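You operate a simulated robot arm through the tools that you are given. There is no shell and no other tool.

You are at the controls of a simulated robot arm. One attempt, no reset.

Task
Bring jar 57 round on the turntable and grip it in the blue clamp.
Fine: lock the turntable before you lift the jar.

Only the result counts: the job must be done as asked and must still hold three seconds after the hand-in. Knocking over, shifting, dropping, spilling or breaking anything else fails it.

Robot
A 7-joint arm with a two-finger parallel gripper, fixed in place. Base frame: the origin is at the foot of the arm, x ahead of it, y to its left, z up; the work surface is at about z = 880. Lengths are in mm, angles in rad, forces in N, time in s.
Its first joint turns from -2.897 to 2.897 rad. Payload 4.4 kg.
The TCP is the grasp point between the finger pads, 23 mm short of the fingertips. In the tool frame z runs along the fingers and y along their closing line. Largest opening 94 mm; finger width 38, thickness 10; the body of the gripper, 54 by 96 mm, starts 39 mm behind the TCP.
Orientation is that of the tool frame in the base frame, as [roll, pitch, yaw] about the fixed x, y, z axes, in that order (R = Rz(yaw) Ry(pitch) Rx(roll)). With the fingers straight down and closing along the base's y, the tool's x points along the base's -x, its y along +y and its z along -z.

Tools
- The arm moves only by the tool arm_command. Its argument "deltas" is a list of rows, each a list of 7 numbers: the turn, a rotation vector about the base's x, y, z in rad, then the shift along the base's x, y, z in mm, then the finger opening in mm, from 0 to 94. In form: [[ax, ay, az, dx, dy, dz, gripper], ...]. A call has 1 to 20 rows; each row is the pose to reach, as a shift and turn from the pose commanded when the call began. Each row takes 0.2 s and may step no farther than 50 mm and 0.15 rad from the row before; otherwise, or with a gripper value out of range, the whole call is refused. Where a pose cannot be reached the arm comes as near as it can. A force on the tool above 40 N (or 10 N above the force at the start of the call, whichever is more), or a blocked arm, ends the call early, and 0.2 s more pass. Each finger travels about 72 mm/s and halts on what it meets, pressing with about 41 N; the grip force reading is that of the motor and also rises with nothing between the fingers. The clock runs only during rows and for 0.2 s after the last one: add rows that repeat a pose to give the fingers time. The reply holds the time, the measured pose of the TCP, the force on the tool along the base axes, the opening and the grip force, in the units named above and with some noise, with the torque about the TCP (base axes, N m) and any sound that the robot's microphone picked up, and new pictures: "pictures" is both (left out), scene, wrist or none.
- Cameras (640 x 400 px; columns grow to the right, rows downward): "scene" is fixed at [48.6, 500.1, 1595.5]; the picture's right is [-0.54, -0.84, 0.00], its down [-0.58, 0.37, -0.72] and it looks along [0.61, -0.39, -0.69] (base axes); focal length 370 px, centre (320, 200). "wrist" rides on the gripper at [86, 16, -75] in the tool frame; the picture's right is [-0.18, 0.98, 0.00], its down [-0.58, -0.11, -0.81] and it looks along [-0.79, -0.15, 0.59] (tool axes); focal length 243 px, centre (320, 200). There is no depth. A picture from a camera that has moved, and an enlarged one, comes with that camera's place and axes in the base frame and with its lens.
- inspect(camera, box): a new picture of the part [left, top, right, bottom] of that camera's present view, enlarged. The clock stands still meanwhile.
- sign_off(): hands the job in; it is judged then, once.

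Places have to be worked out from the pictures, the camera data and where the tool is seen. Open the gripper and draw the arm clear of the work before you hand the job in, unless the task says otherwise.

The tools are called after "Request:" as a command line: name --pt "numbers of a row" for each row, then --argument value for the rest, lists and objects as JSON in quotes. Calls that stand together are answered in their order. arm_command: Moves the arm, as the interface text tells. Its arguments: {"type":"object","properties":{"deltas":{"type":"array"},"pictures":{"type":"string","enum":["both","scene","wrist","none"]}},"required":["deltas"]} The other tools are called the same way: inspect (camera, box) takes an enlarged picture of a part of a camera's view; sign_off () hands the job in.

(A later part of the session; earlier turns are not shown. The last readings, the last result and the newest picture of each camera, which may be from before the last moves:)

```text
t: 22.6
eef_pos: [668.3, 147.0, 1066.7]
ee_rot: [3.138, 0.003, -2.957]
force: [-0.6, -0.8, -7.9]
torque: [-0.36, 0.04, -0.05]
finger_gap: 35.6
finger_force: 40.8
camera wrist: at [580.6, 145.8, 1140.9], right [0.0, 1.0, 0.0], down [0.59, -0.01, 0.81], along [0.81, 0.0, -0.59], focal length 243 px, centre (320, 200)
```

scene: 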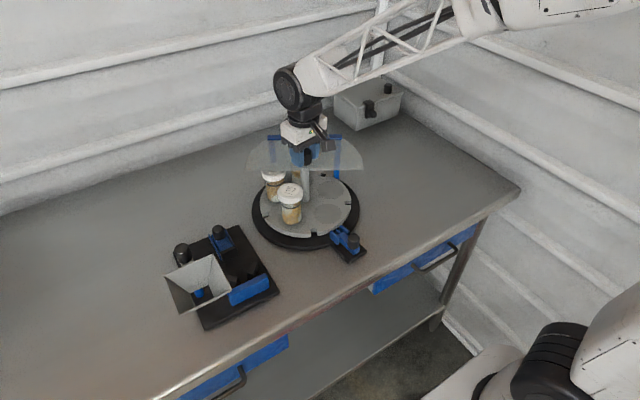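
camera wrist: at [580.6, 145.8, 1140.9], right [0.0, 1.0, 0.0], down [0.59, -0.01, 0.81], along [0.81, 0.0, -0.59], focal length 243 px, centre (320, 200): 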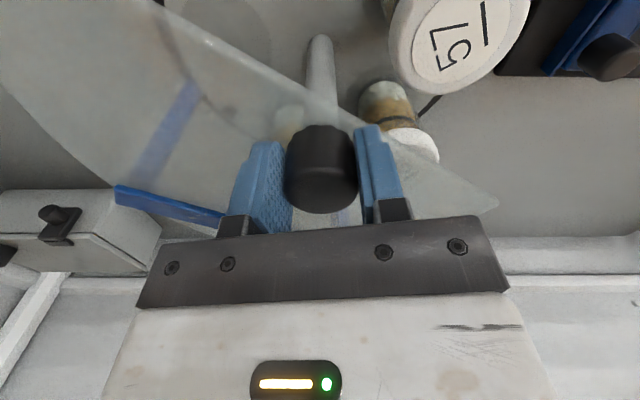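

The forces are small and the jar is coming round. I'll continue with the remaining 0.44 rad or so, applying the same drift compensation.

Request:
arm_command --pt "0 0 0.06 0.03 -0.12 0 26" --pt "0 0 0.12 0.07 -0.24 0 26" --pt "0 0 0.18 0.12 -0.36 0 26" --pt "0 0 0.24 0.17 -0.48 0 26" --pt "0 0 0.3 0.23 -0.6 0 26" --pt "0 0 0.36 0.29 -0.72 0 26" --pt "0 0 0.41 0.34 -0.82 0 26" --pt "0 0 0.447 0.385 -0.895 0 26" --pt "0 0 0.447 0.385 -0.895 0 26"

```text
t: 24.6
eef_pos: [669.0, 146.7, 1066.6]
ee_rot: [3.137, 0.003, -2.512]
force: [0.7, 2.8, 0.4]
torque: [-0.56, -0.17, 0.04]
finger_gap: 35.6
finger_force: 41.1
camera wrist: at [589.6, 106.9, 1140.8], right [-0.43, 0.9, 0.0], down [0.53, 0.25, 0.81], along [0.73, 0.35, -0.59], focal length 243 px, centre (320, 200)
```

scene: 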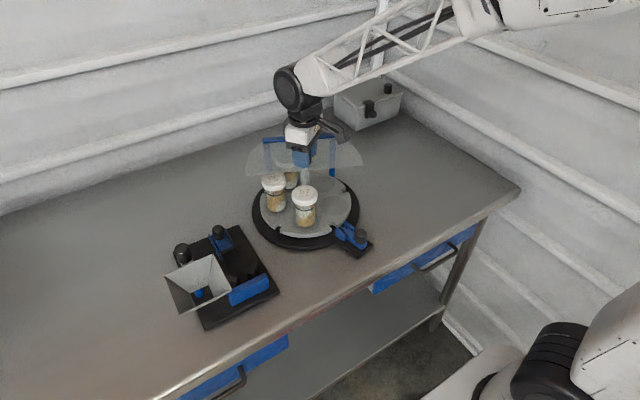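
wrist: 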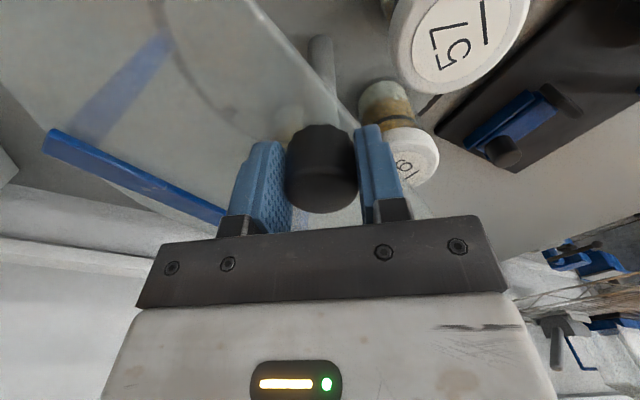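

The latch and hood bar look shifted in the scene this time, as if the base turned with the disc near the end. I'll enlarge to measure this.

Request:
inspect --camera "scene" --box '[230, 120, 390, 270]'

Request:
inspect --camera "scene" --box '[310, 210, 374, 265]'

```text
2.67 times, centred on (310, 195) of scene
camera zoom: at [48.6, 500.1, 1595.5], right [-0.54, -0.84, 0.0], down [-0.58, 0.37, -0.72], along [0.61, -0.39, -0.69], focal length 986 px, centre (347, 213)
```

zoom: 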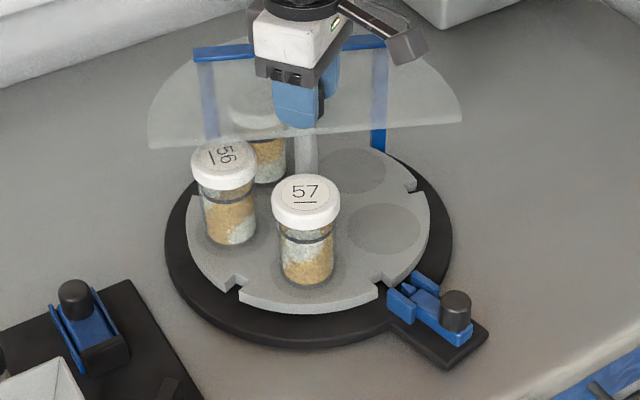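

```text
7.27 times, centred on (342, 238) of scene
camera zoom: at [48.6, 500.1, 1595.5], right [-0.54, -0.84, 0.0], down [-0.58, 0.37, -0.72], along [0.61, -0.39, -0.69], focal length 2688 px, centre (160, -73)
```

zoom: 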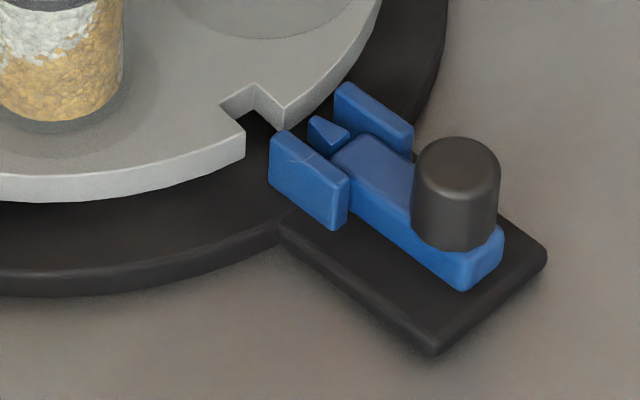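

The disc turned the full 72° in the world, but the base was dragged CCW by about 7° in that last stretch, when I was slightly lifting the knob. I'll press down lightly for more base friction and turn the disc another 0.06 rad, to see whether the base now stays put.

Request:
arm_command --pt "0 0 0 0 0 -0.5 26" --pt "0 0 0 0 0 -1 26" --pt "0 0 0.02 0.02 -0.03 -1 26" --pt "0 0 0.04 0.05 -0.06 -1 26" --pt "0 0 0.06 0.08 -0.1 -1 26" --pt "0 0 0.06 0.08 -0.1 -1 26"

Request:
inspect --camera "scene" --box '[230, 120, 390, 270]'

Request:
inspect --camera "scene" --box '[310, 210, 374, 265]'

```text
t: 26.0
eef_pos: [668.9, 146.1, 1066.6]
ee_rot: [3.139, 0.005, -2.451]
force: [-3.8, 14.9, 2.7]
torque: [-0.5, 0.04, 0.15]
finger_gap: 35.5
finger_force: 40.9
camera wrist: at [592.4, 102.1, 1140.2], right [-0.48, 0.88, 0.0], down [0.52, 0.28, 0.81], along [0.71, 0.39, -0.59], focal length 243 px, centre (320, 200)
```

scene: 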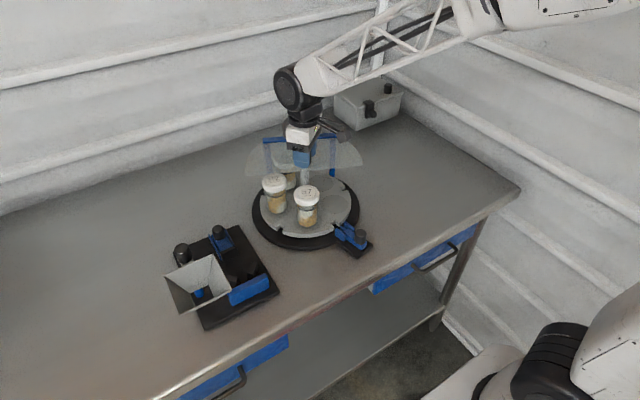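
wrist: 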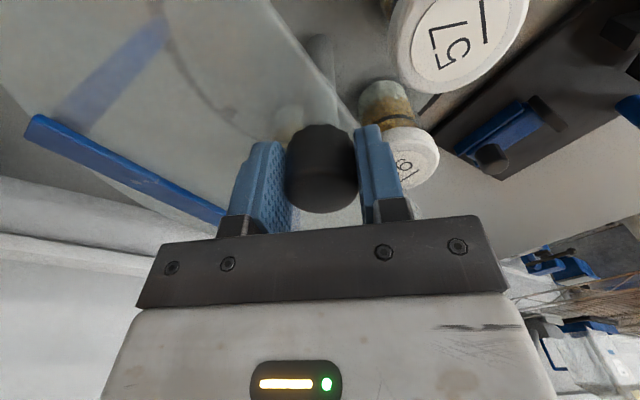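

```text
2.67 times, centred on (310, 195) of scene
camera zoom: at [48.6, 500.1, 1595.5], right [-0.54, -0.84, 0.0], down [-0.58, 0.37, -0.72], along [0.61, -0.39, -0.69], focal length 986 px, centre (347, 213)
```

zoom: 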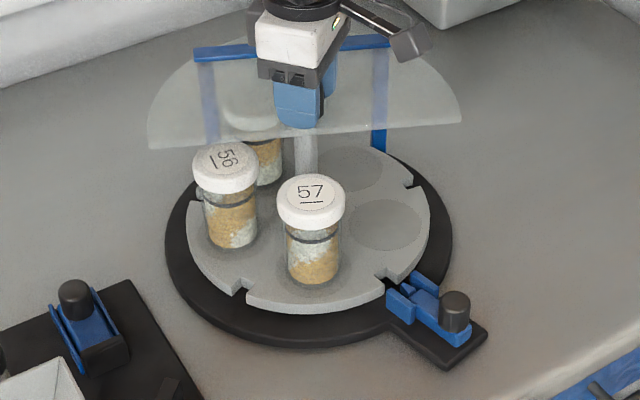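

```text
7.27 times, centred on (342, 238) of scene
camera zoom: at [48.6, 500.1, 1595.5], right [-0.54, -0.84, 0.0], down [-0.58, 0.37, -0.72], along [0.61, -0.39, -0.69], focal length 2688 px, centre (160, -73)
```

zoom: 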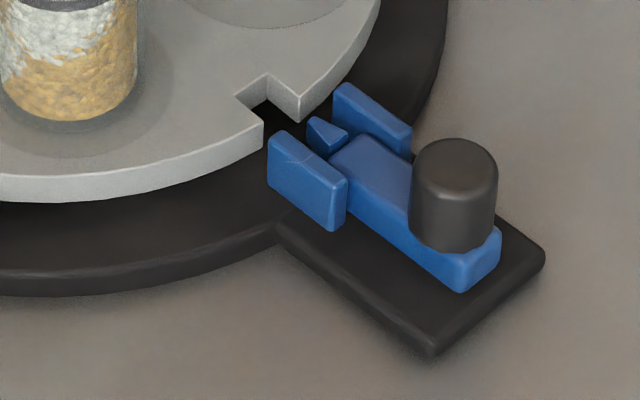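

The base stayed put with light downward pressure, so friction decides which part turns. I'll now try lifting slightly and turning CW with the disc, which should bring the base back towards its original heading.

Request:
arm_command --pt "0 0 0 -0.3 0.4 0.7 26" --pt "0 0 0 -0.3 0.4 1.4 26" --pt "0 0 0 -0.3 0.4 2.0 26" --pictures "none"

```text
t: 26.8
eef_pos: [669.2, 144.7, 1066.7]
ee_rot: [3.136, 0.001, -2.454]
force: [5.6, 0.6, -1.2]
torque: [-0.66, -0.83, 0.06]
finger_gap: 35.5
finger_force: 40.8
```

Request:
arm_command --pt "0 0 0 0 0 0.6 26" --pt "0 0 0 0 0 1.2 26" --pt "0 0 0 0 0 1.2 26" --pictures "none"

```text
t: 27.6
eef_pos: [669.1, 145.9, 1067.8]
ee_rot: [3.137, 0.001, -2.452]
force: [-0.1, -0.8, -6.9]
torque: [-0.32, -0.18, 0.06]
finger_gap: 35.7
finger_force: 41.3
```

I'm lifting about 7 N now. I'll turn CW by 0.1 rad and see whether the base follows.

Request:
arm_command --pt "0 0 -0.02 -0.03 0.04 0 26" --pt "0 0 -0.04 -0.05 0.07 0 26" --pt "0 0 -0.06 -0.08 0.1 0 26" --pt "0 0 -0.08 -0.1 0.14 0 26" --pt "0 0 -0.1 -0.13 0.18 0 26" --pt "0 0 -0.1 -0.13 0.18 0 26" --pictures "scene"

Request:
inspect --camera "scene" --box '[310, 210, 374, 265]'

```text
t: 29.0
eef_pos: [669.0, 145.7, 1068.8]
ee_rot: [3.136, 0.002, -2.551]
force: [1.0, 0.0, -6.8]
torque: [-0.34, -0.12, 0.0]
finger_gap: 35.7
finger_force: 40.8
```

scene: 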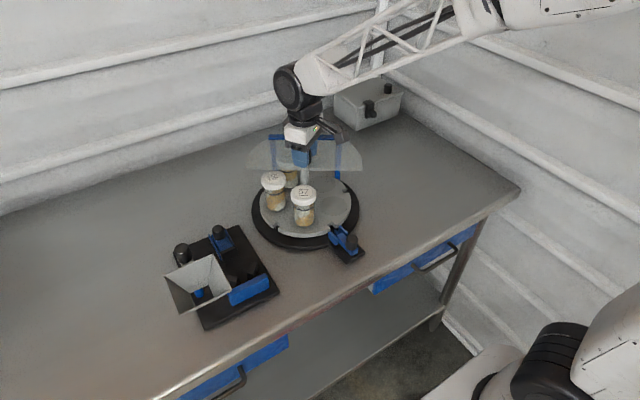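

```text
7.27 times, centred on (342, 238) of scene
camera zoom: at [48.6, 500.1, 1595.5], right [-0.54, -0.84, 0.0], down [-0.58, 0.37, -0.72], along [0.61, -0.39, -0.69], focal length 2688 px, centre (160, -73)
```

zoom: 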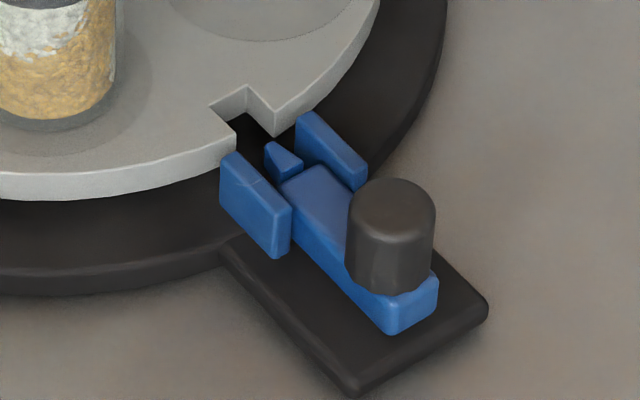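

The base followed the disc CW, and its heading now matches the original. The unit sits about (-4.4, +4.9) mm from its original place, so while still lifting slightly I'll drag it back by that much.

Request:
arm_command --pt "0 0 0 1 -1.1 0 26" --pt "0 0 0 2 -2.2 0 26" --pt "0 0 0 3 -3.3 0 26" --pt "0 0 0 4 -4.4 0 26" --pt "0 0 0 4.4 -4.9 0 26" --pt "0 0 0 4.4 -4.9 0 26" --pictures "scene"

Request:
inspect --camera "scene" --box '[310, 210, 374, 265]'

Request:
inspect --camera "scene" --box '[230, 120, 390, 270]'

```text
t: 30.4
eef_pos: [674.9, 141.1, 1068.9]
ee_rot: [3.136, 0.003, -2.553]
force: [0.8, 0.6, -6.1]
torque: [-0.32, -0.15, 0.02]
finger_gap: 35.5
finger_force: 40.7
```

scene: 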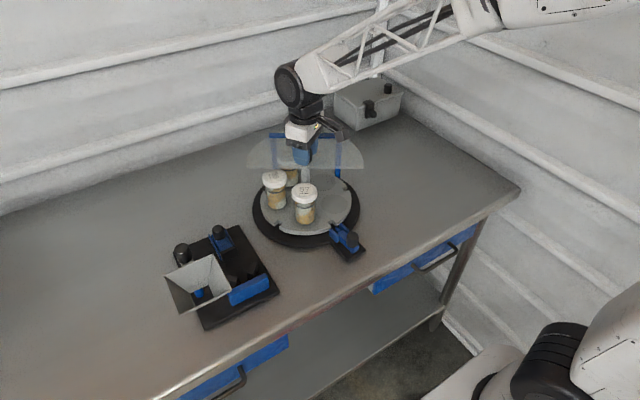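

```text
7.27 times, centred on (342, 238) of scene
camera zoom: at [48.6, 500.1, 1595.5], right [-0.54, -0.84, 0.0], down [-0.58, 0.37, -0.72], along [0.61, -0.39, -0.69], focal length 2688 px, centre (160, -73)
```

zoom: 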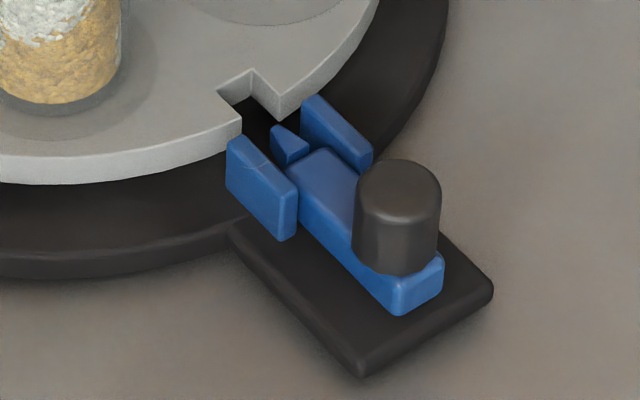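

```text
2.67 times, centred on (310, 195) of scene
camera zoom: at [48.6, 500.1, 1595.5], right [-0.54, -0.84, 0.0], down [-0.58, 0.37, -0.72], along [0.61, -0.39, -0.69], focal length 986 px, centre (347, 213)
```

zoom: 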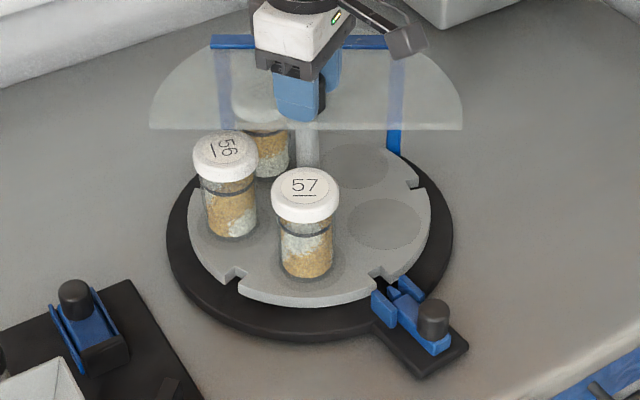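

The constant -6 to -7 N with almost no side force shows I'm actually carrying the whole light unit a millimetre or two off the table. It's now about (+0.5, -2.7) mm from its original place, so I'll correct that and set it down gently.

Request:
arm_command --pt "0 0 0 -0.3 1.3 0 26" --pt "0 0 0 -0.5 2.7 0 26" --pt "0 0 0 -0.5 2.7 -1 26" --pt "0 0 0 -0.5 2.7 -2 26" --pt "0 0 0 -0.5 2.7 -2.8 26" --pt "0 0 0 -0.5 2.7 -3.4 26" --pt "0 0 0 -0.5 2.7 -3.4 26" --pictures "scene"

Request:
inspect --camera "scene" --box '[310, 210, 374, 265]'

Request:
inspect --camera "scene" --box '[230, 120, 390, 270]'

```text
t: 32.0
eef_pos: [672.4, 143.4, 1067.1]
ee_rot: [3.137, 0.008, -2.552]
force: [18.3, 7.2, 8.2]
torque: [-0.46, -0.39, -0.11]
finger_gap: 35.8
finger_force: 40.7
```

scene: 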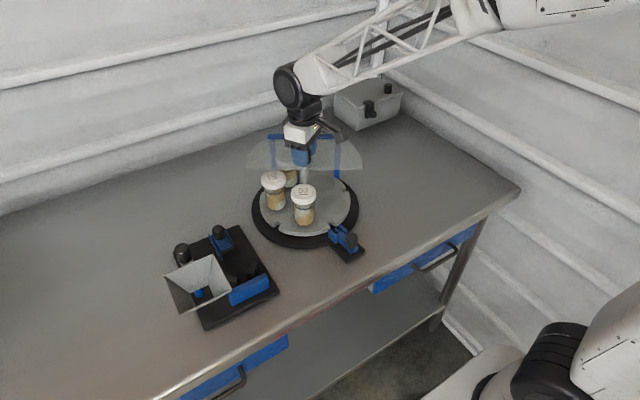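

```text
7.27 times, centred on (342, 238) of scene
camera zoom: at [48.6, 500.1, 1595.5], right [-0.54, -0.84, 0.0], down [-0.58, 0.37, -0.72], along [0.61, -0.39, -0.69], focal length 2688 px, centre (160, -73)
```

zoom: 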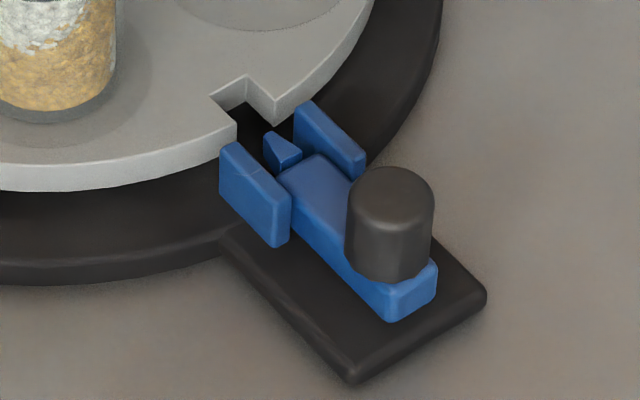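

```text
2.67 times, centred on (310, 195) of scene
camera zoom: at [48.6, 500.1, 1595.5], right [-0.54, -0.84, 0.0], down [-0.58, 0.37, -0.72], along [0.61, -0.39, -0.69], focal length 986 px, centre (347, 213)
```

zoom: 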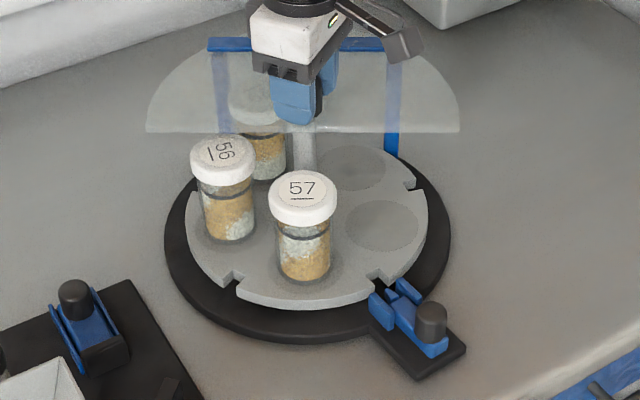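

The unit is down within about 2 mm and less than 1° of its original pose, and the notch faces the bolt to within about 1.4 mm. There's 18 N of side load from setting down, so I'll relieve that and trim the disc CW by 0.013 rad.

Request:
arm_command --pt "0 0 -0.004 0.5 0.2 0 26" --pt "0 0 -0.009 1.0 0.4 0 26" --pt "0 0 -0.013 1.2 0.5 0 26" --pt "0 0 -0.013 1.2 0.5 0 26" --pictures "scene"

Request:
inspect --camera "scene" --box '[310, 210, 374, 265]'

```text
t: 33.0
eef_pos: [676.0, 145.3, 1066.8]
ee_rot: [3.138, 0.004, -2.565]
force: [-14.8, -1.1, 33.2]
torque: [-0.49, -0.37, -0.01]
finger_gap: 35.5
finger_force: 41.0
```

scene: 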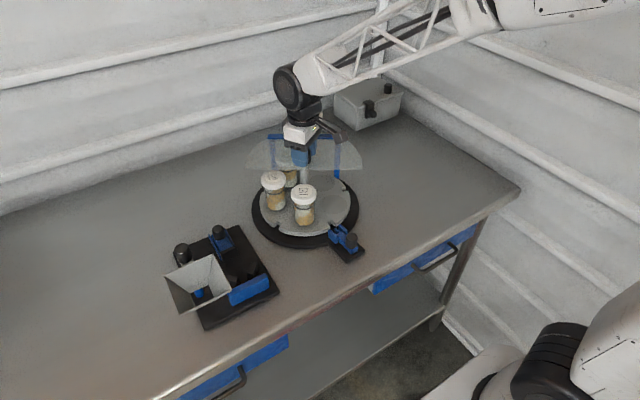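

```text
7.27 times, centred on (342, 238) of scene
camera zoom: at [48.6, 500.1, 1595.5], right [-0.54, -0.84, 0.0], down [-0.58, 0.37, -0.72], along [0.61, -0.39, -0.69], focal length 2688 px, centre (160, -73)
```

zoom: 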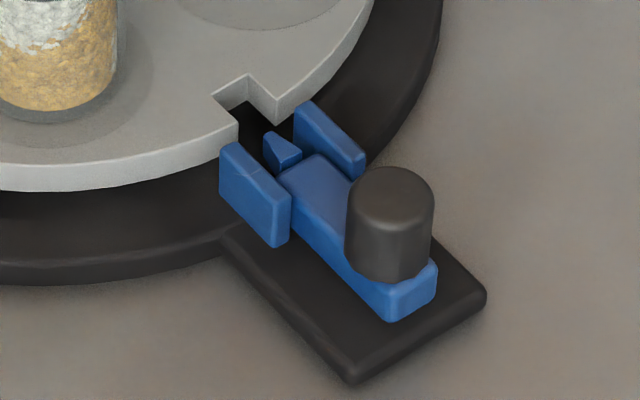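

The base hasn't moved, but the press-down is now 33 N and the x load reversed. I'll ease both before releasing.

Request:
arm_command --pt "0 0 0 -0.3 0 0.6 26" --pt "0 0 0 -0.55 0 1.2 26" --pt "0 0 0 -0.55 0 1.2 26" --pictures "none"

```text
t: 33.8
eef_pos: [673.2, 144.8, 1065.1]
ee_rot: [3.139, 0.003, -2.565]
force: [17.2, -2.8, 15.3]
torque: [-0.29, -1.0, -0.1]
finger_gap: 35.5
finger_force: 41.1
```

Request:
arm_command --pt "0 0 0 0.28 0 0.3 26" --pt "0 0 0 0.28 0 0.6 26" --pictures "none"

```text
t: 34.4
eef_pos: [673.5, 145.1, 1066.7]
ee_rot: [3.136, 0.004, -2.565]
force: [17.9, 4.3, 5.0]
torque: [-0.34, -0.72, -0.05]
finger_gap: 35.7
finger_force: 40.9
```

Request:
arm_command --pt "0 0 0 0.3 0 0 26" --pt "0 0 0 0.3 0 0 26" --pictures "none"

```text
t: 35.0
eef_pos: [673.5, 144.4, 1065.8]
ee_rot: [3.136, 0.001, -2.563]
force: [-0.9, 15.2, 0.9]
torque: [-0.14, -0.48, 0.01]
finger_gap: 35.7
finger_force: 41.3
```

The loads are down to about 15 N in y only. I'll nudge y, open, and rise clear of the knob.

Request:
arm_command --pt "0 0 0 0 0.35 0 26" --pt "0 0 0 0 0.35 0 34" --pt "0 0 0 0 0.35 0 50" --pt "0 0 0 0 0.35 0.5 70" --pt "0 0 0 0 0.35 5 76" --pt "0 0 0 0 0.35 35 76" --pt "0 0 0 0 0.35 70 76" --pt "0 0 0 0 0.35 90 76"

Request:
inspect --camera "scene" --box '[310, 210, 374, 265]'

Request:
inspect --camera "scene" --box '[230, 120, 390, 270]'

```text
t: 36.8
eef_pos: [676.0, 144.5, 1155.0]
ee_rot: [3.138, 0.004, -2.567]
force: [-0.9, -0.4, -0.4]
torque: [0.01, 0.01, -0.01]
finger_gap: 76.0
finger_force: 0.2
camera wrist: at [594.7, 109.9, 1229.7], right [-0.38, 0.92, 0.0], down [0.55, 0.22, 0.81], along [0.75, 0.31, -0.59], focal length 243 px, centre (320, 200)
```

scene: 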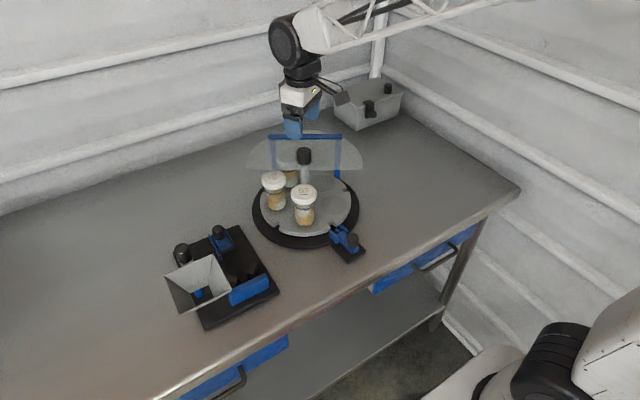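
wrist: 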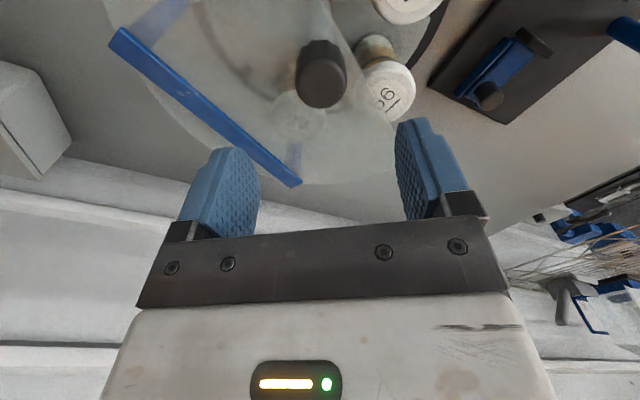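

```text
7.27 times, centred on (342, 238) of scene
camera zoom: at [48.6, 500.1, 1595.5], right [-0.54, -0.84, 0.0], down [-0.58, 0.37, -0.72], along [0.61, -0.39, -0.69], focal length 2688 px, centre (160, -73)
```

zoom: 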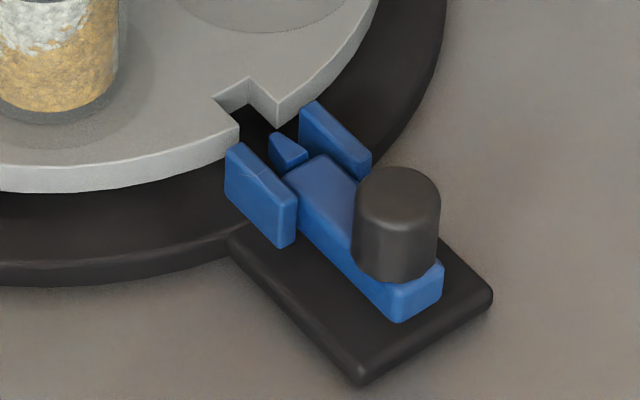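

```text
2.67 times, centred on (310, 195) of scene
camera zoom: at [48.6, 500.1, 1595.5], right [-0.54, -0.84, 0.0], down [-0.58, 0.37, -0.72], along [0.61, -0.39, -0.69], focal length 986 px, centre (347, 213)
```

zoom: 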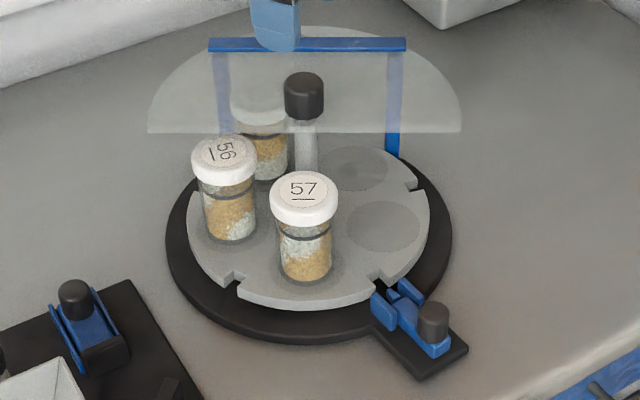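

The unit sits within about 2 mm of its original place, and the notch faces the bolt. I'll go to the latch knob, expected at about (476, 134), with the tool yaw back to straight.

Request:
arm_command --pt "0 0 -0.1 -45 -2 0 76" --pt "0 0 -0.2 -90 -4 0 76" --pt "0 0 -0.3 -135 -6 -10 76" --pt "0 0 -0.4 -170 -8 -40 76" --pt "0 0 -0.5 -195 -9.5 -75 76" --pt "0 0 -0.574 -202 -10.5 -115 76" --pt "0 0 -0.574 -202 -10.5 -145 76" --pt "0 0 -0.574 -202 -10.5 -145 76"

Request:
inspect --camera "wrist" --box '[270, 40, 400, 170]'

```text
t: 38.6
eef_pos: [471.3, 134.9, 1011.3]
ee_rot: [3.137, 0.004, -3.14]
force: [0.1, -0.1, -0.3]
torque: [0.02, -0.02, 0.03]
finger_gap: 75.8
finger_force: 0.1
camera wrist: at [384.3, 148.9, 1084.5], right [0.18, 0.98, 0.0], down [0.58, -0.11, 0.81], along [0.79, -0.14, -0.59], focal length 243 px, centre (320, 200)
```

scene: 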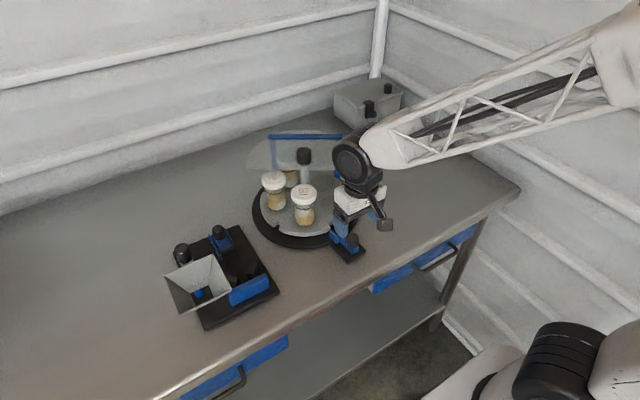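
wrist: 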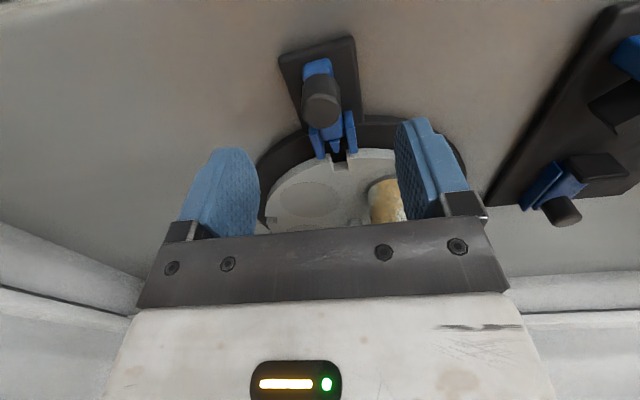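

```text
3.08 times, centred on (335, 105) of wrist
camera zoom: at [384.3, 148.9, 1084.5], right [0.18, 0.98, 0.0], down [0.58, -0.11, 0.81], along [0.79, -0.14, -0.59], focal length 746 px, centre (274, 492)
```

zoom: 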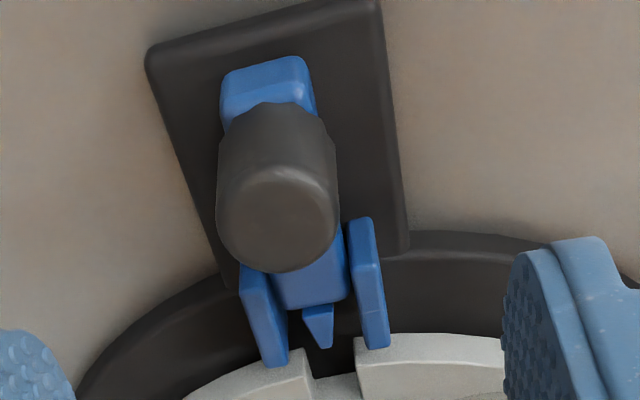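

The latch knob is at about (478, 134.6), and the tongue lines up with the notch to within about 2 mm. I'll descend to z≈949 and grip it.

Request:
arm_command --pt "0 0 0 3 -0.3 -20 76" --pt "0 0 0 5 -0.3 -40 76" --pt "0 0 0 5 -0.3 -55 76" --pt "0 0 0 5 -0.3 -62 70" --pt "0 0 0 5 -0.3 -62 50" --pt "0 0 0 5 -0.3 -62 36" --pt "0 0 0 5 -0.3 -62 28" --pt "0 0 0 5 -0.3 -62 20" --pt "0 0 0 5 -0.3 -62 20" --pictures "scene"

Request:
inspect --camera "scene" --box '[310, 210, 374, 265]'

```text
t: 40.6
eef_pos: [476.7, 133.3, 949.8]
ee_rot: [3.138, 0.004, -3.14]
force: [1.3, -8.5, 0.3]
torque: [-0.5, -0.07, -0.14]
finger_gap: 27.5
finger_force: 41.9
```

scene: 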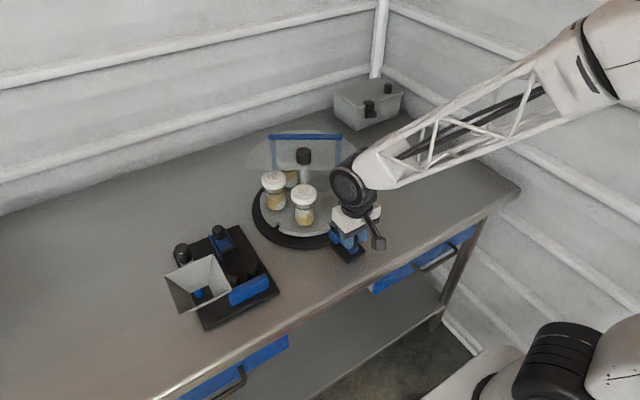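

```text
7.27 times, centred on (342, 238) of scene
camera zoom: at [48.6, 500.1, 1595.5], right [-0.54, -0.84, 0.0], down [-0.58, 0.37, -0.72], along [0.61, -0.39, -0.69], focal length 2688 px, centre (160, -73)
```

zoom: 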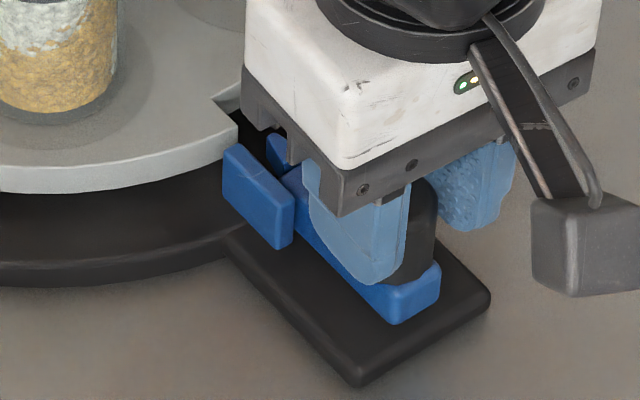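

The latch knob is gripped. I'll push the bolt in towards +x, first by 16 mm, watching the force.

Request:
arm_command --pt "0 0 0 2 -0.3 0 20" --pt "0 0 0 4 -0.15 0 20" --pt "0 0 0 6 0 0 20" --pt "0 0 0 8 0.1 0 20" --pt "0 0 0 10 0.2 0 20" --pt "0 0 0 12 0.3 0 20" --pt "0 0 0 14 0.4 0 20" --pt "0 0 0 16 0.5 0 20" --pt "0 0 0 16 0.5 0 20" --pictures "scene"

Request:
inspect --camera "scene" --box '[310, 210, 374, 265]'

```text
t: 42.6
eef_pos: [492.9, 136.4, 949.8]
ee_rot: [3.14, 0.004, -3.139]
force: [-0.5, -0.2, -0.3]
torque: [-0.36, 0.86, -0.07]
finger_gap: 27.6
finger_force: 41.1
```

scene: 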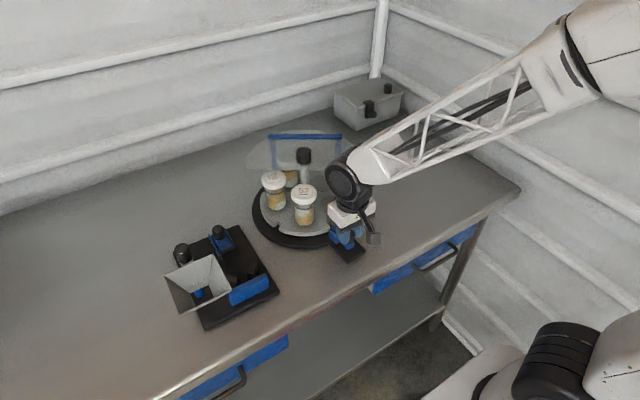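

```text
7.27 times, centred on (342, 238) of scene
camera zoom: at [48.6, 500.1, 1595.5], right [-0.54, -0.84, 0.0], down [-0.58, 0.37, -0.72], along [0.61, -0.39, -0.69], focal length 2688 px, centre (160, -73)
```

zoom: 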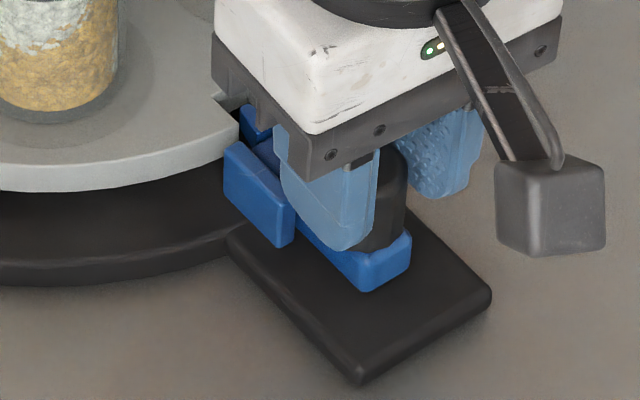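

No resistance so far and the base is still. I'll push on in 1 mm steps, checking for the stop.

Request:
arm_command --pt "0 0 0 1 0.05 0 20" --pt "0 0 0 2 0.1 0 20" --pt "0 0 0 3 0.15 0 20" --pt "0 0 0 4 0.2 0 20" --pictures "none"

```text
t: 43.6
eef_pos: [496.8, 134.1, 950.2]
ee_rot: [3.137, 0.003, -3.139]
force: [2.6, 0.1, -0.2]
torque: [-0.35, -0.7, -0.15]
finger_gap: 27.1
finger_force: 41.0
```

Request:
arm_command --pt "0 0 0 1 0.05 0 20" --pt "0 0 0 2 0.1 0 20" --pictures "scene"

Request:
inspect --camera "scene" --box '[310, 210, 374, 265]'

```text
t: 44.2
eef_pos: [498.0, 135.6, 950.0]
ee_rot: [3.138, 0.003, -3.137]
force: [0.5, 0.3, -0.8]
torque: [-0.39, 0.12, 0.0]
finger_gap: 27.5
finger_force: 40.9
```

scene: 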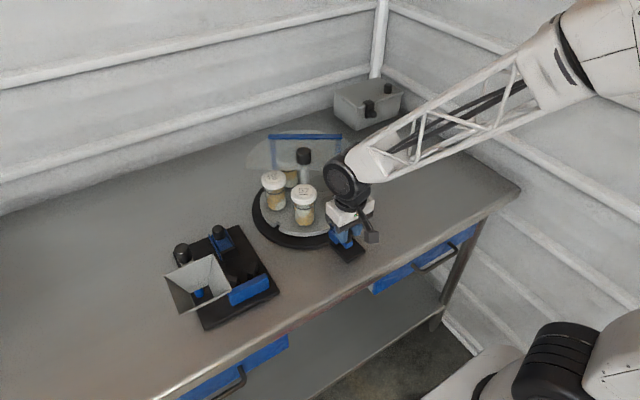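

```text
7.27 times, centred on (342, 238) of scene
camera zoom: at [48.6, 500.1, 1595.5], right [-0.54, -0.84, 0.0], down [-0.58, 0.37, -0.72], along [0.61, -0.39, -0.69], focal length 2688 px, centre (160, -73)
```

zoom: 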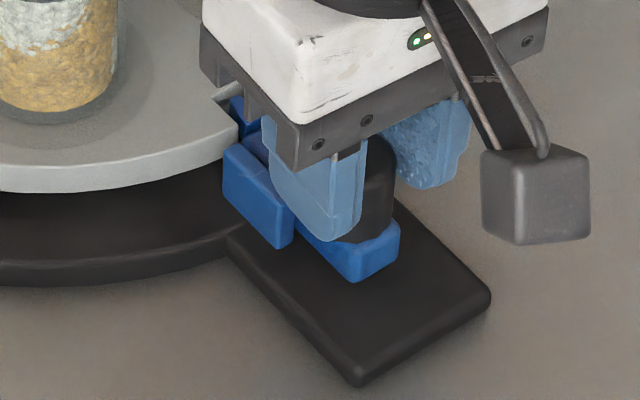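

The bolt is within about 1–2 mm of its original locked position relative to the base. I'll push on a little until it seats.

Request:
arm_command --pt "0 0 0 1 0.05 0 20" --pt "0 0 0 2 0.1 0 20" --pictures "scene"

Request:
inspect --camera "scene" --box '[310, 210, 374, 265]'

```text
t: 44.8
eef_pos: [500.6, 134.5, 949.8]
ee_rot: [3.137, 0.004, -3.139]
force: [-12.9, 1.3, -0.4]
torque: [-0.31, 0.06, 0.0]
finger_gap: 27.2
finger_force: 40.8
```

scene: 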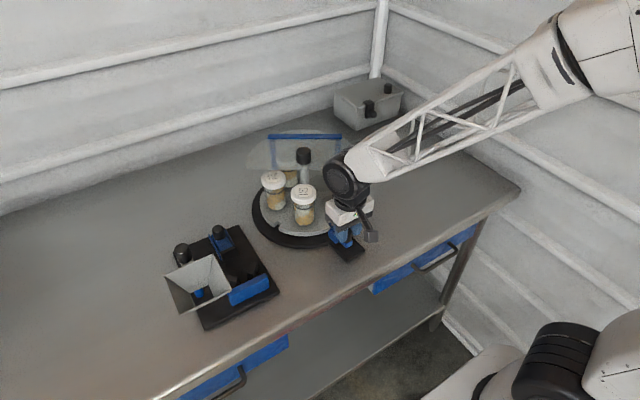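

```text
7.27 times, centred on (342, 238) of scene
camera zoom: at [48.6, 500.1, 1595.5], right [-0.54, -0.84, 0.0], down [-0.58, 0.37, -0.72], along [0.61, -0.39, -0.69], focal length 2688 px, centre (160, -73)
```

zoom: 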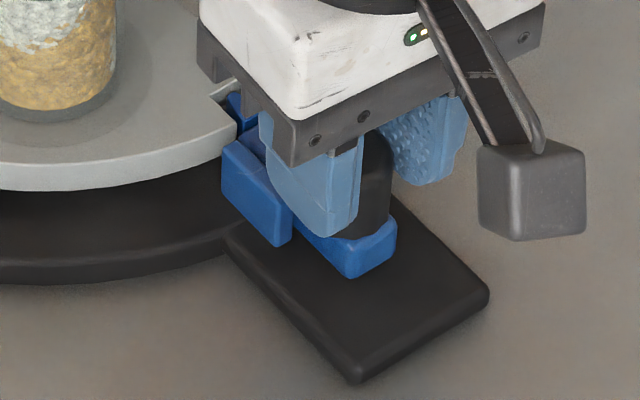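

The force rose to -13 N in x: the bolt is at its inner stop, back in its original locked position. I'll open, rise, and confirm.

Request:
arm_command --pt "0 0 0 -0.4 0 0 20" --pt "0 0 0 -0.4 0 0 40" --pt "0 0 0 -0.4 0 0 60" --pt "0 0 0 -0.4 0 0 76" --pt "0 0 0 -0.4 0 15 76" --pt "0 0 0 -5 0 50 76" --pt "0 0 0 -25 0 95 76" --pt "0 0 0 -25 0 140 76" --pt "0 0 0 -25 0 160 76" --pt "0 0 0 -25 0 160 76"

Request:
inspect --camera "scene" --box '[310, 210, 374, 265]'

Request:
inspect --camera "wrist" --box '[250, 20, 440, 220]'

Request:
inspect --camera "scene" --box '[230, 120, 390, 270]'

```text
t: 47.0
eef_pos: [476.8, 134.0, 1113.3]
ee_rot: [3.14, 0.003, -3.139]
force: [0.0, 0.7, 1.0]
torque: [-0.01, 0.01, 0.0]
finger_gap: 76.0
finger_force: 0.1
camera wrist: at [390.7, 148.4, 1186.9], right [0.18, 0.98, 0.0], down [0.58, -0.11, 0.81], along [0.79, -0.14, -0.59], focal length 243 px, centre (320, 200)
```

scene: 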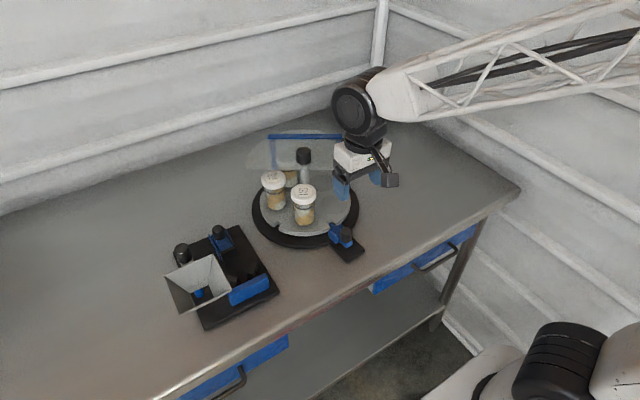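
wrist: 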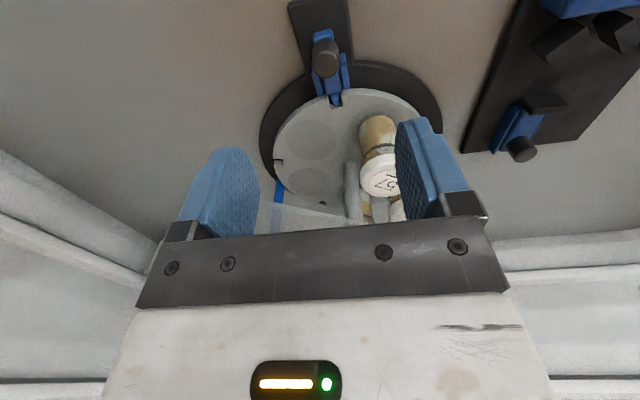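

```text
7.27 times, centred on (342, 238) of scene
camera zoom: at [48.6, 500.1, 1595.5], right [-0.54, -0.84, 0.0], down [-0.58, 0.37, -0.72], along [0.61, -0.39, -0.69], focal length 2688 px, centre (160, -73)
```

zoom: 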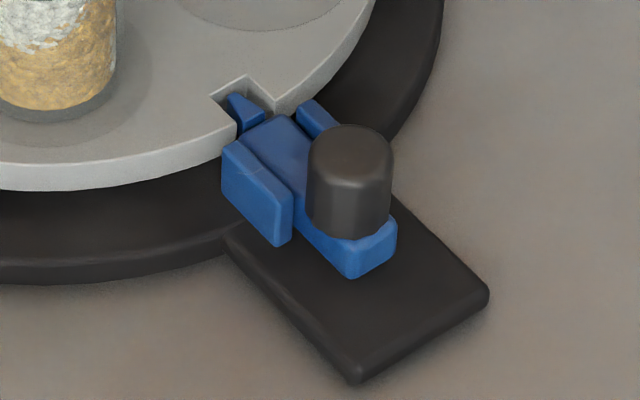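

```text
2.00 times, centred on (345, 120) of wrist
camera zoom: at [390.7, 148.4, 1186.9], right [0.18, 0.98, 0.0], down [0.58, -0.11, 0.81], along [0.79, -0.14, -0.59], focal length 485 px, centre (270, 360)
```

zoom: 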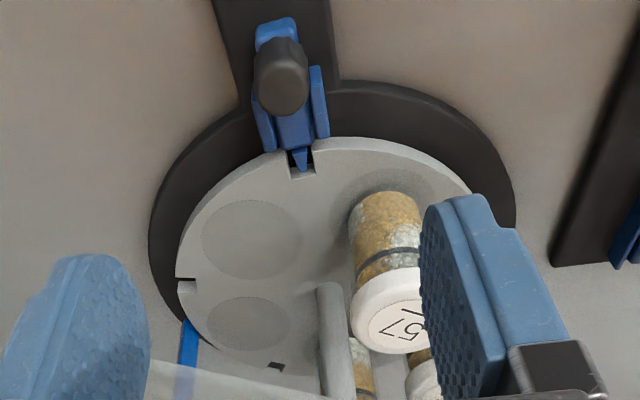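

```text
2.67 times, centred on (310, 195) of scene
camera zoom: at [48.6, 500.1, 1595.5], right [-0.54, -0.84, 0.0], down [-0.58, 0.37, -0.72], along [0.61, -0.39, -0.69], focal length 986 px, centre (347, 213)
```

zoom: 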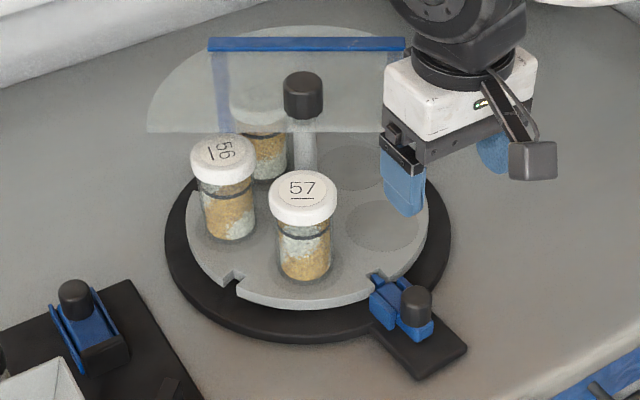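

The turntable is locked again and looks the same as in the first picture. Before grasping the jar I'll survey the clamp from above, with the yaw I want there (closing along x, camera towards -y). This also checks that the wrist can reach it.

Request:
arm_command --pt "0 0 0.13 7 16 15 76" --pt "0 0 0.26 14 32 30 76" --pt "0 0 0.39 21 48 37 76" --pt "0 0 0.52 28 64 37 76" --pt "0 0 0.65 35 80 37 76" --pt "0 0 0.78 42 96 37 76" --pt "0 0 0.91 49 112 37 76" --pt "0 0 1.04 56 130 37 76" --pt "0 0 1.17 63 146 37 76" --pt "0 0 1.3 70 162 37 76" --pt "0 0 1.43 77 180 37 76" --pt "0 0 1.568 83 196 37 76" --pt "0 0 1.568 83 196 37 76"

Request:
inspect --camera "wrist" --box '[220, 0, 440, 140]'

```text
t: 49.8
eef_pos: [558.6, 331.0, 1147.3]
ee_rot: [3.139, 0.003, -1.57]
force: [0.1, -0.8, -0.2]
torque: [0.0, 0.0, -0.03]
finger_gap: 76.1
finger_force: 0.1
camera wrist: at [543.3, 243.6, 1221.0], right [-0.98, 0.18, 0.0], down [0.11, 0.58, 0.81], along [0.14, 0.79, -0.59], focal length 243 px, centre (320, 200)
```

scene: 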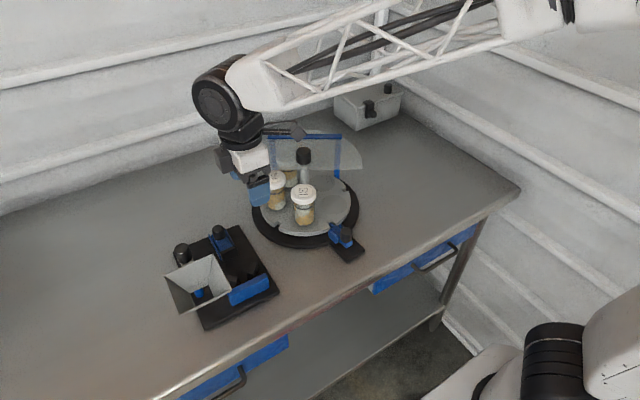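
wrist: 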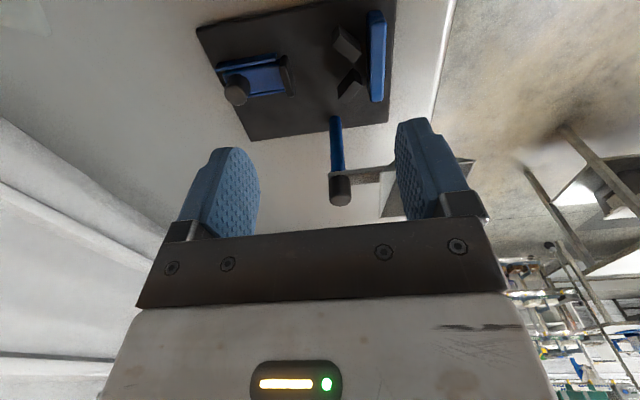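

```text
2.86 times, centred on (330, 70) of wrist
camera zoom: at [543.3, 243.6, 1221.0], right [-0.98, 0.18, 0.0], down [0.11, 0.58, 0.81], along [0.14, 0.79, -0.59], focal length 693 px, centre (291, 571)
```

zoom: 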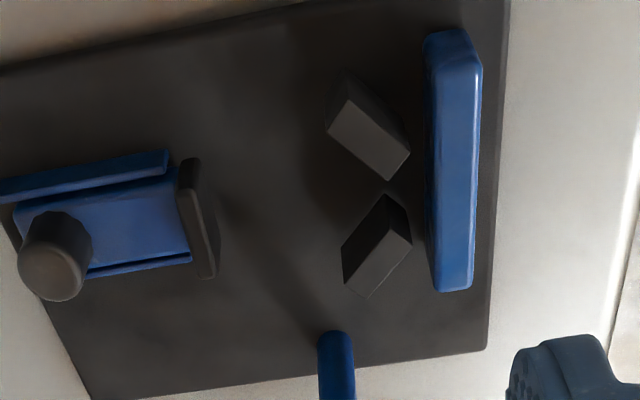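

The wrist reaches this yaw and the clamp is clearly visible: V-blocks in front of the blue wall, with the slider and knob opposite. I'll enlarge to measure it.

Request:
inspect --camera "wrist" --box '[320, 0, 400, 120]'

Request:
inspect --camera "wrist" --box '[200, 30, 320, 130]'

Request:
inspect --camera "scene" --box '[220, 240, 290, 310]'

```text
3.33 times, centred on (360, 60) of wrist
camera zoom: at [543.3, 243.6, 1221.0], right [-0.98, 0.18, 0.0], down [0.11, 0.58, 0.81], along [0.14, 0.79, -0.59], focal length 809 px, centre (187, 667)
```

zoom: 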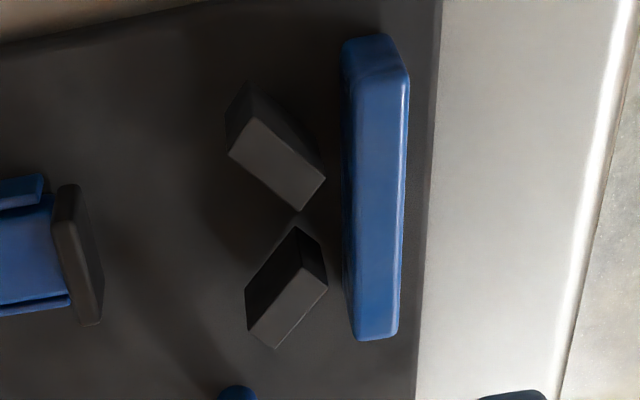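

```text
4.00 times, centred on (260, 80) of wrist
camera zoom: at [543.3, 243.6, 1221.0], right [-0.98, 0.18, 0.0], down [0.11, 0.58, 0.81], along [0.14, 0.79, -0.59], focal length 970 px, centre (560, 680)
```

zoom: 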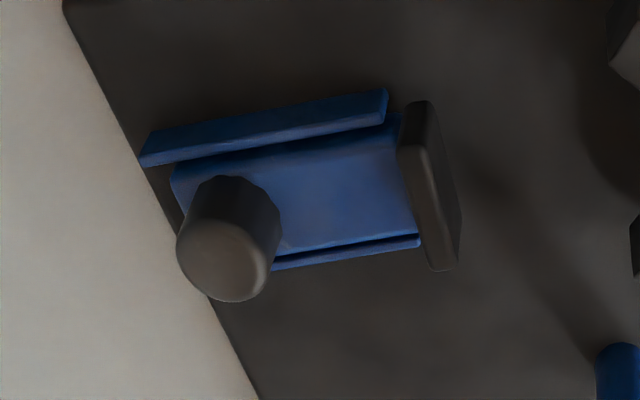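

```text
5.71 times, centred on (255, 275) of scene
camera zoom: at [48.6, 500.1, 1595.5], right [-0.54, -0.84, 0.0], down [-0.58, 0.37, -0.72], along [0.61, -0.39, -0.69], focal length 2112 px, centre (691, -229)
```

zoom: 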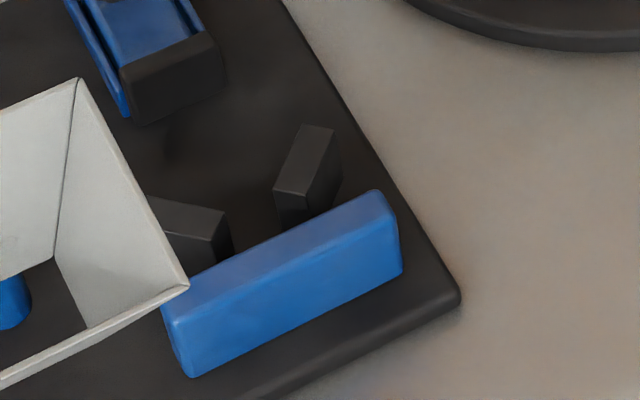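

The V axis is at y≈389.5, with the jar seat centre at about x≈556 and the slider pad face at x≈603, so I'll set the jar down near (560, 389). Now I'll move above jar 57 with the closing line parallel to the hood edge and the camera side facing away from the hood.

Request:
arm_command --pt "0 0 -0.14 3 -9 0 76" --pt "0 0 -0.28 6 -18 0 76" --pt "0 0 -0.42 10 -28 0 76" --pt "0 0 -0.56 13 -38 0 76" --pt "0 0 -0.7 17 -48 0 76" --pt "0 0 -0.84 20 -58 0 76" --pt "0 0 -0.98 24 -68 0 76" --pt "0 0 -1.12 28 -78 0 76" --pt "0 0 -1.26 32 -88 0 76" --pt "0 0 -1.4 36 -98 0 76" --pt "0 0 -1.54 40 -108 0 76" --pt "0 0 -1.68 44 -118 0 76" --pt "0 0 -1.82 48 -128 0 76" --pt "0 0 -1.96 51 -138 -15 76" --pt "0 0 -2.07 54 -146 -40 76" --pt "0 0 -2.13 54.4 -148 -62 76" --pt "0 0 -2.13 54.4 -148 -62 76"

Request:
inspect --camera "wrist" --box '[220, 40, 420, 220]'

```text
t: 53.4
eef_pos: [612.0, 181.0, 1084.0]
ee_rot: [3.139, 0.003, 2.58]
force: [0.2, -0.2, 0.2]
torque: [-0.01, -0.02, 0.0]
finger_gap: 76.0
finger_force: 0.1
camera wrist: at [547.9, 240.1, 1157.8], right [0.68, 0.73, 0.0], down [0.43, -0.4, 0.81], along [0.6, -0.55, -0.59], focal length 243 px, centre (320, 200)
```

scene: 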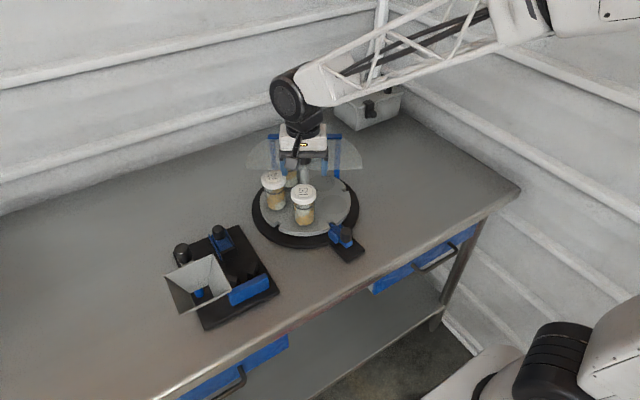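
wrist: 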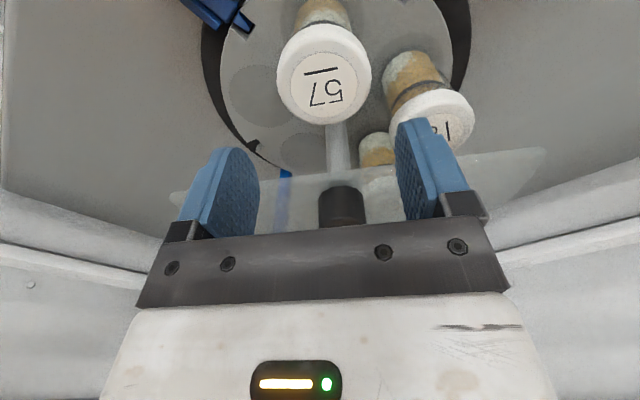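

```text
2.22 times, centred on (320, 130) of wrist
camera zoom: at [547.9, 240.1, 1157.8], right [0.68, 0.73, 0.0], down [0.43, -0.4, 0.81], along [0.6, -0.55, -0.59], focal length 539 px, centre (320, 356)
```

zoom: 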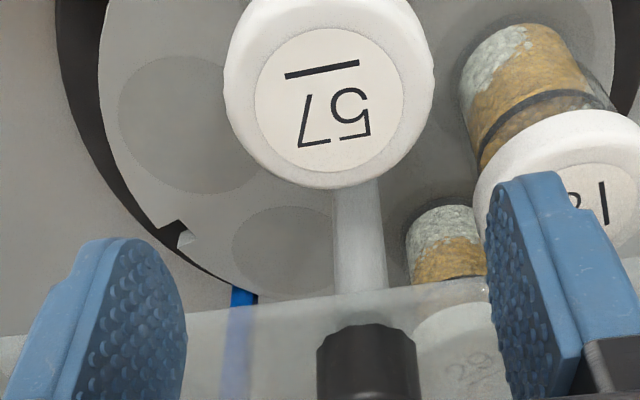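

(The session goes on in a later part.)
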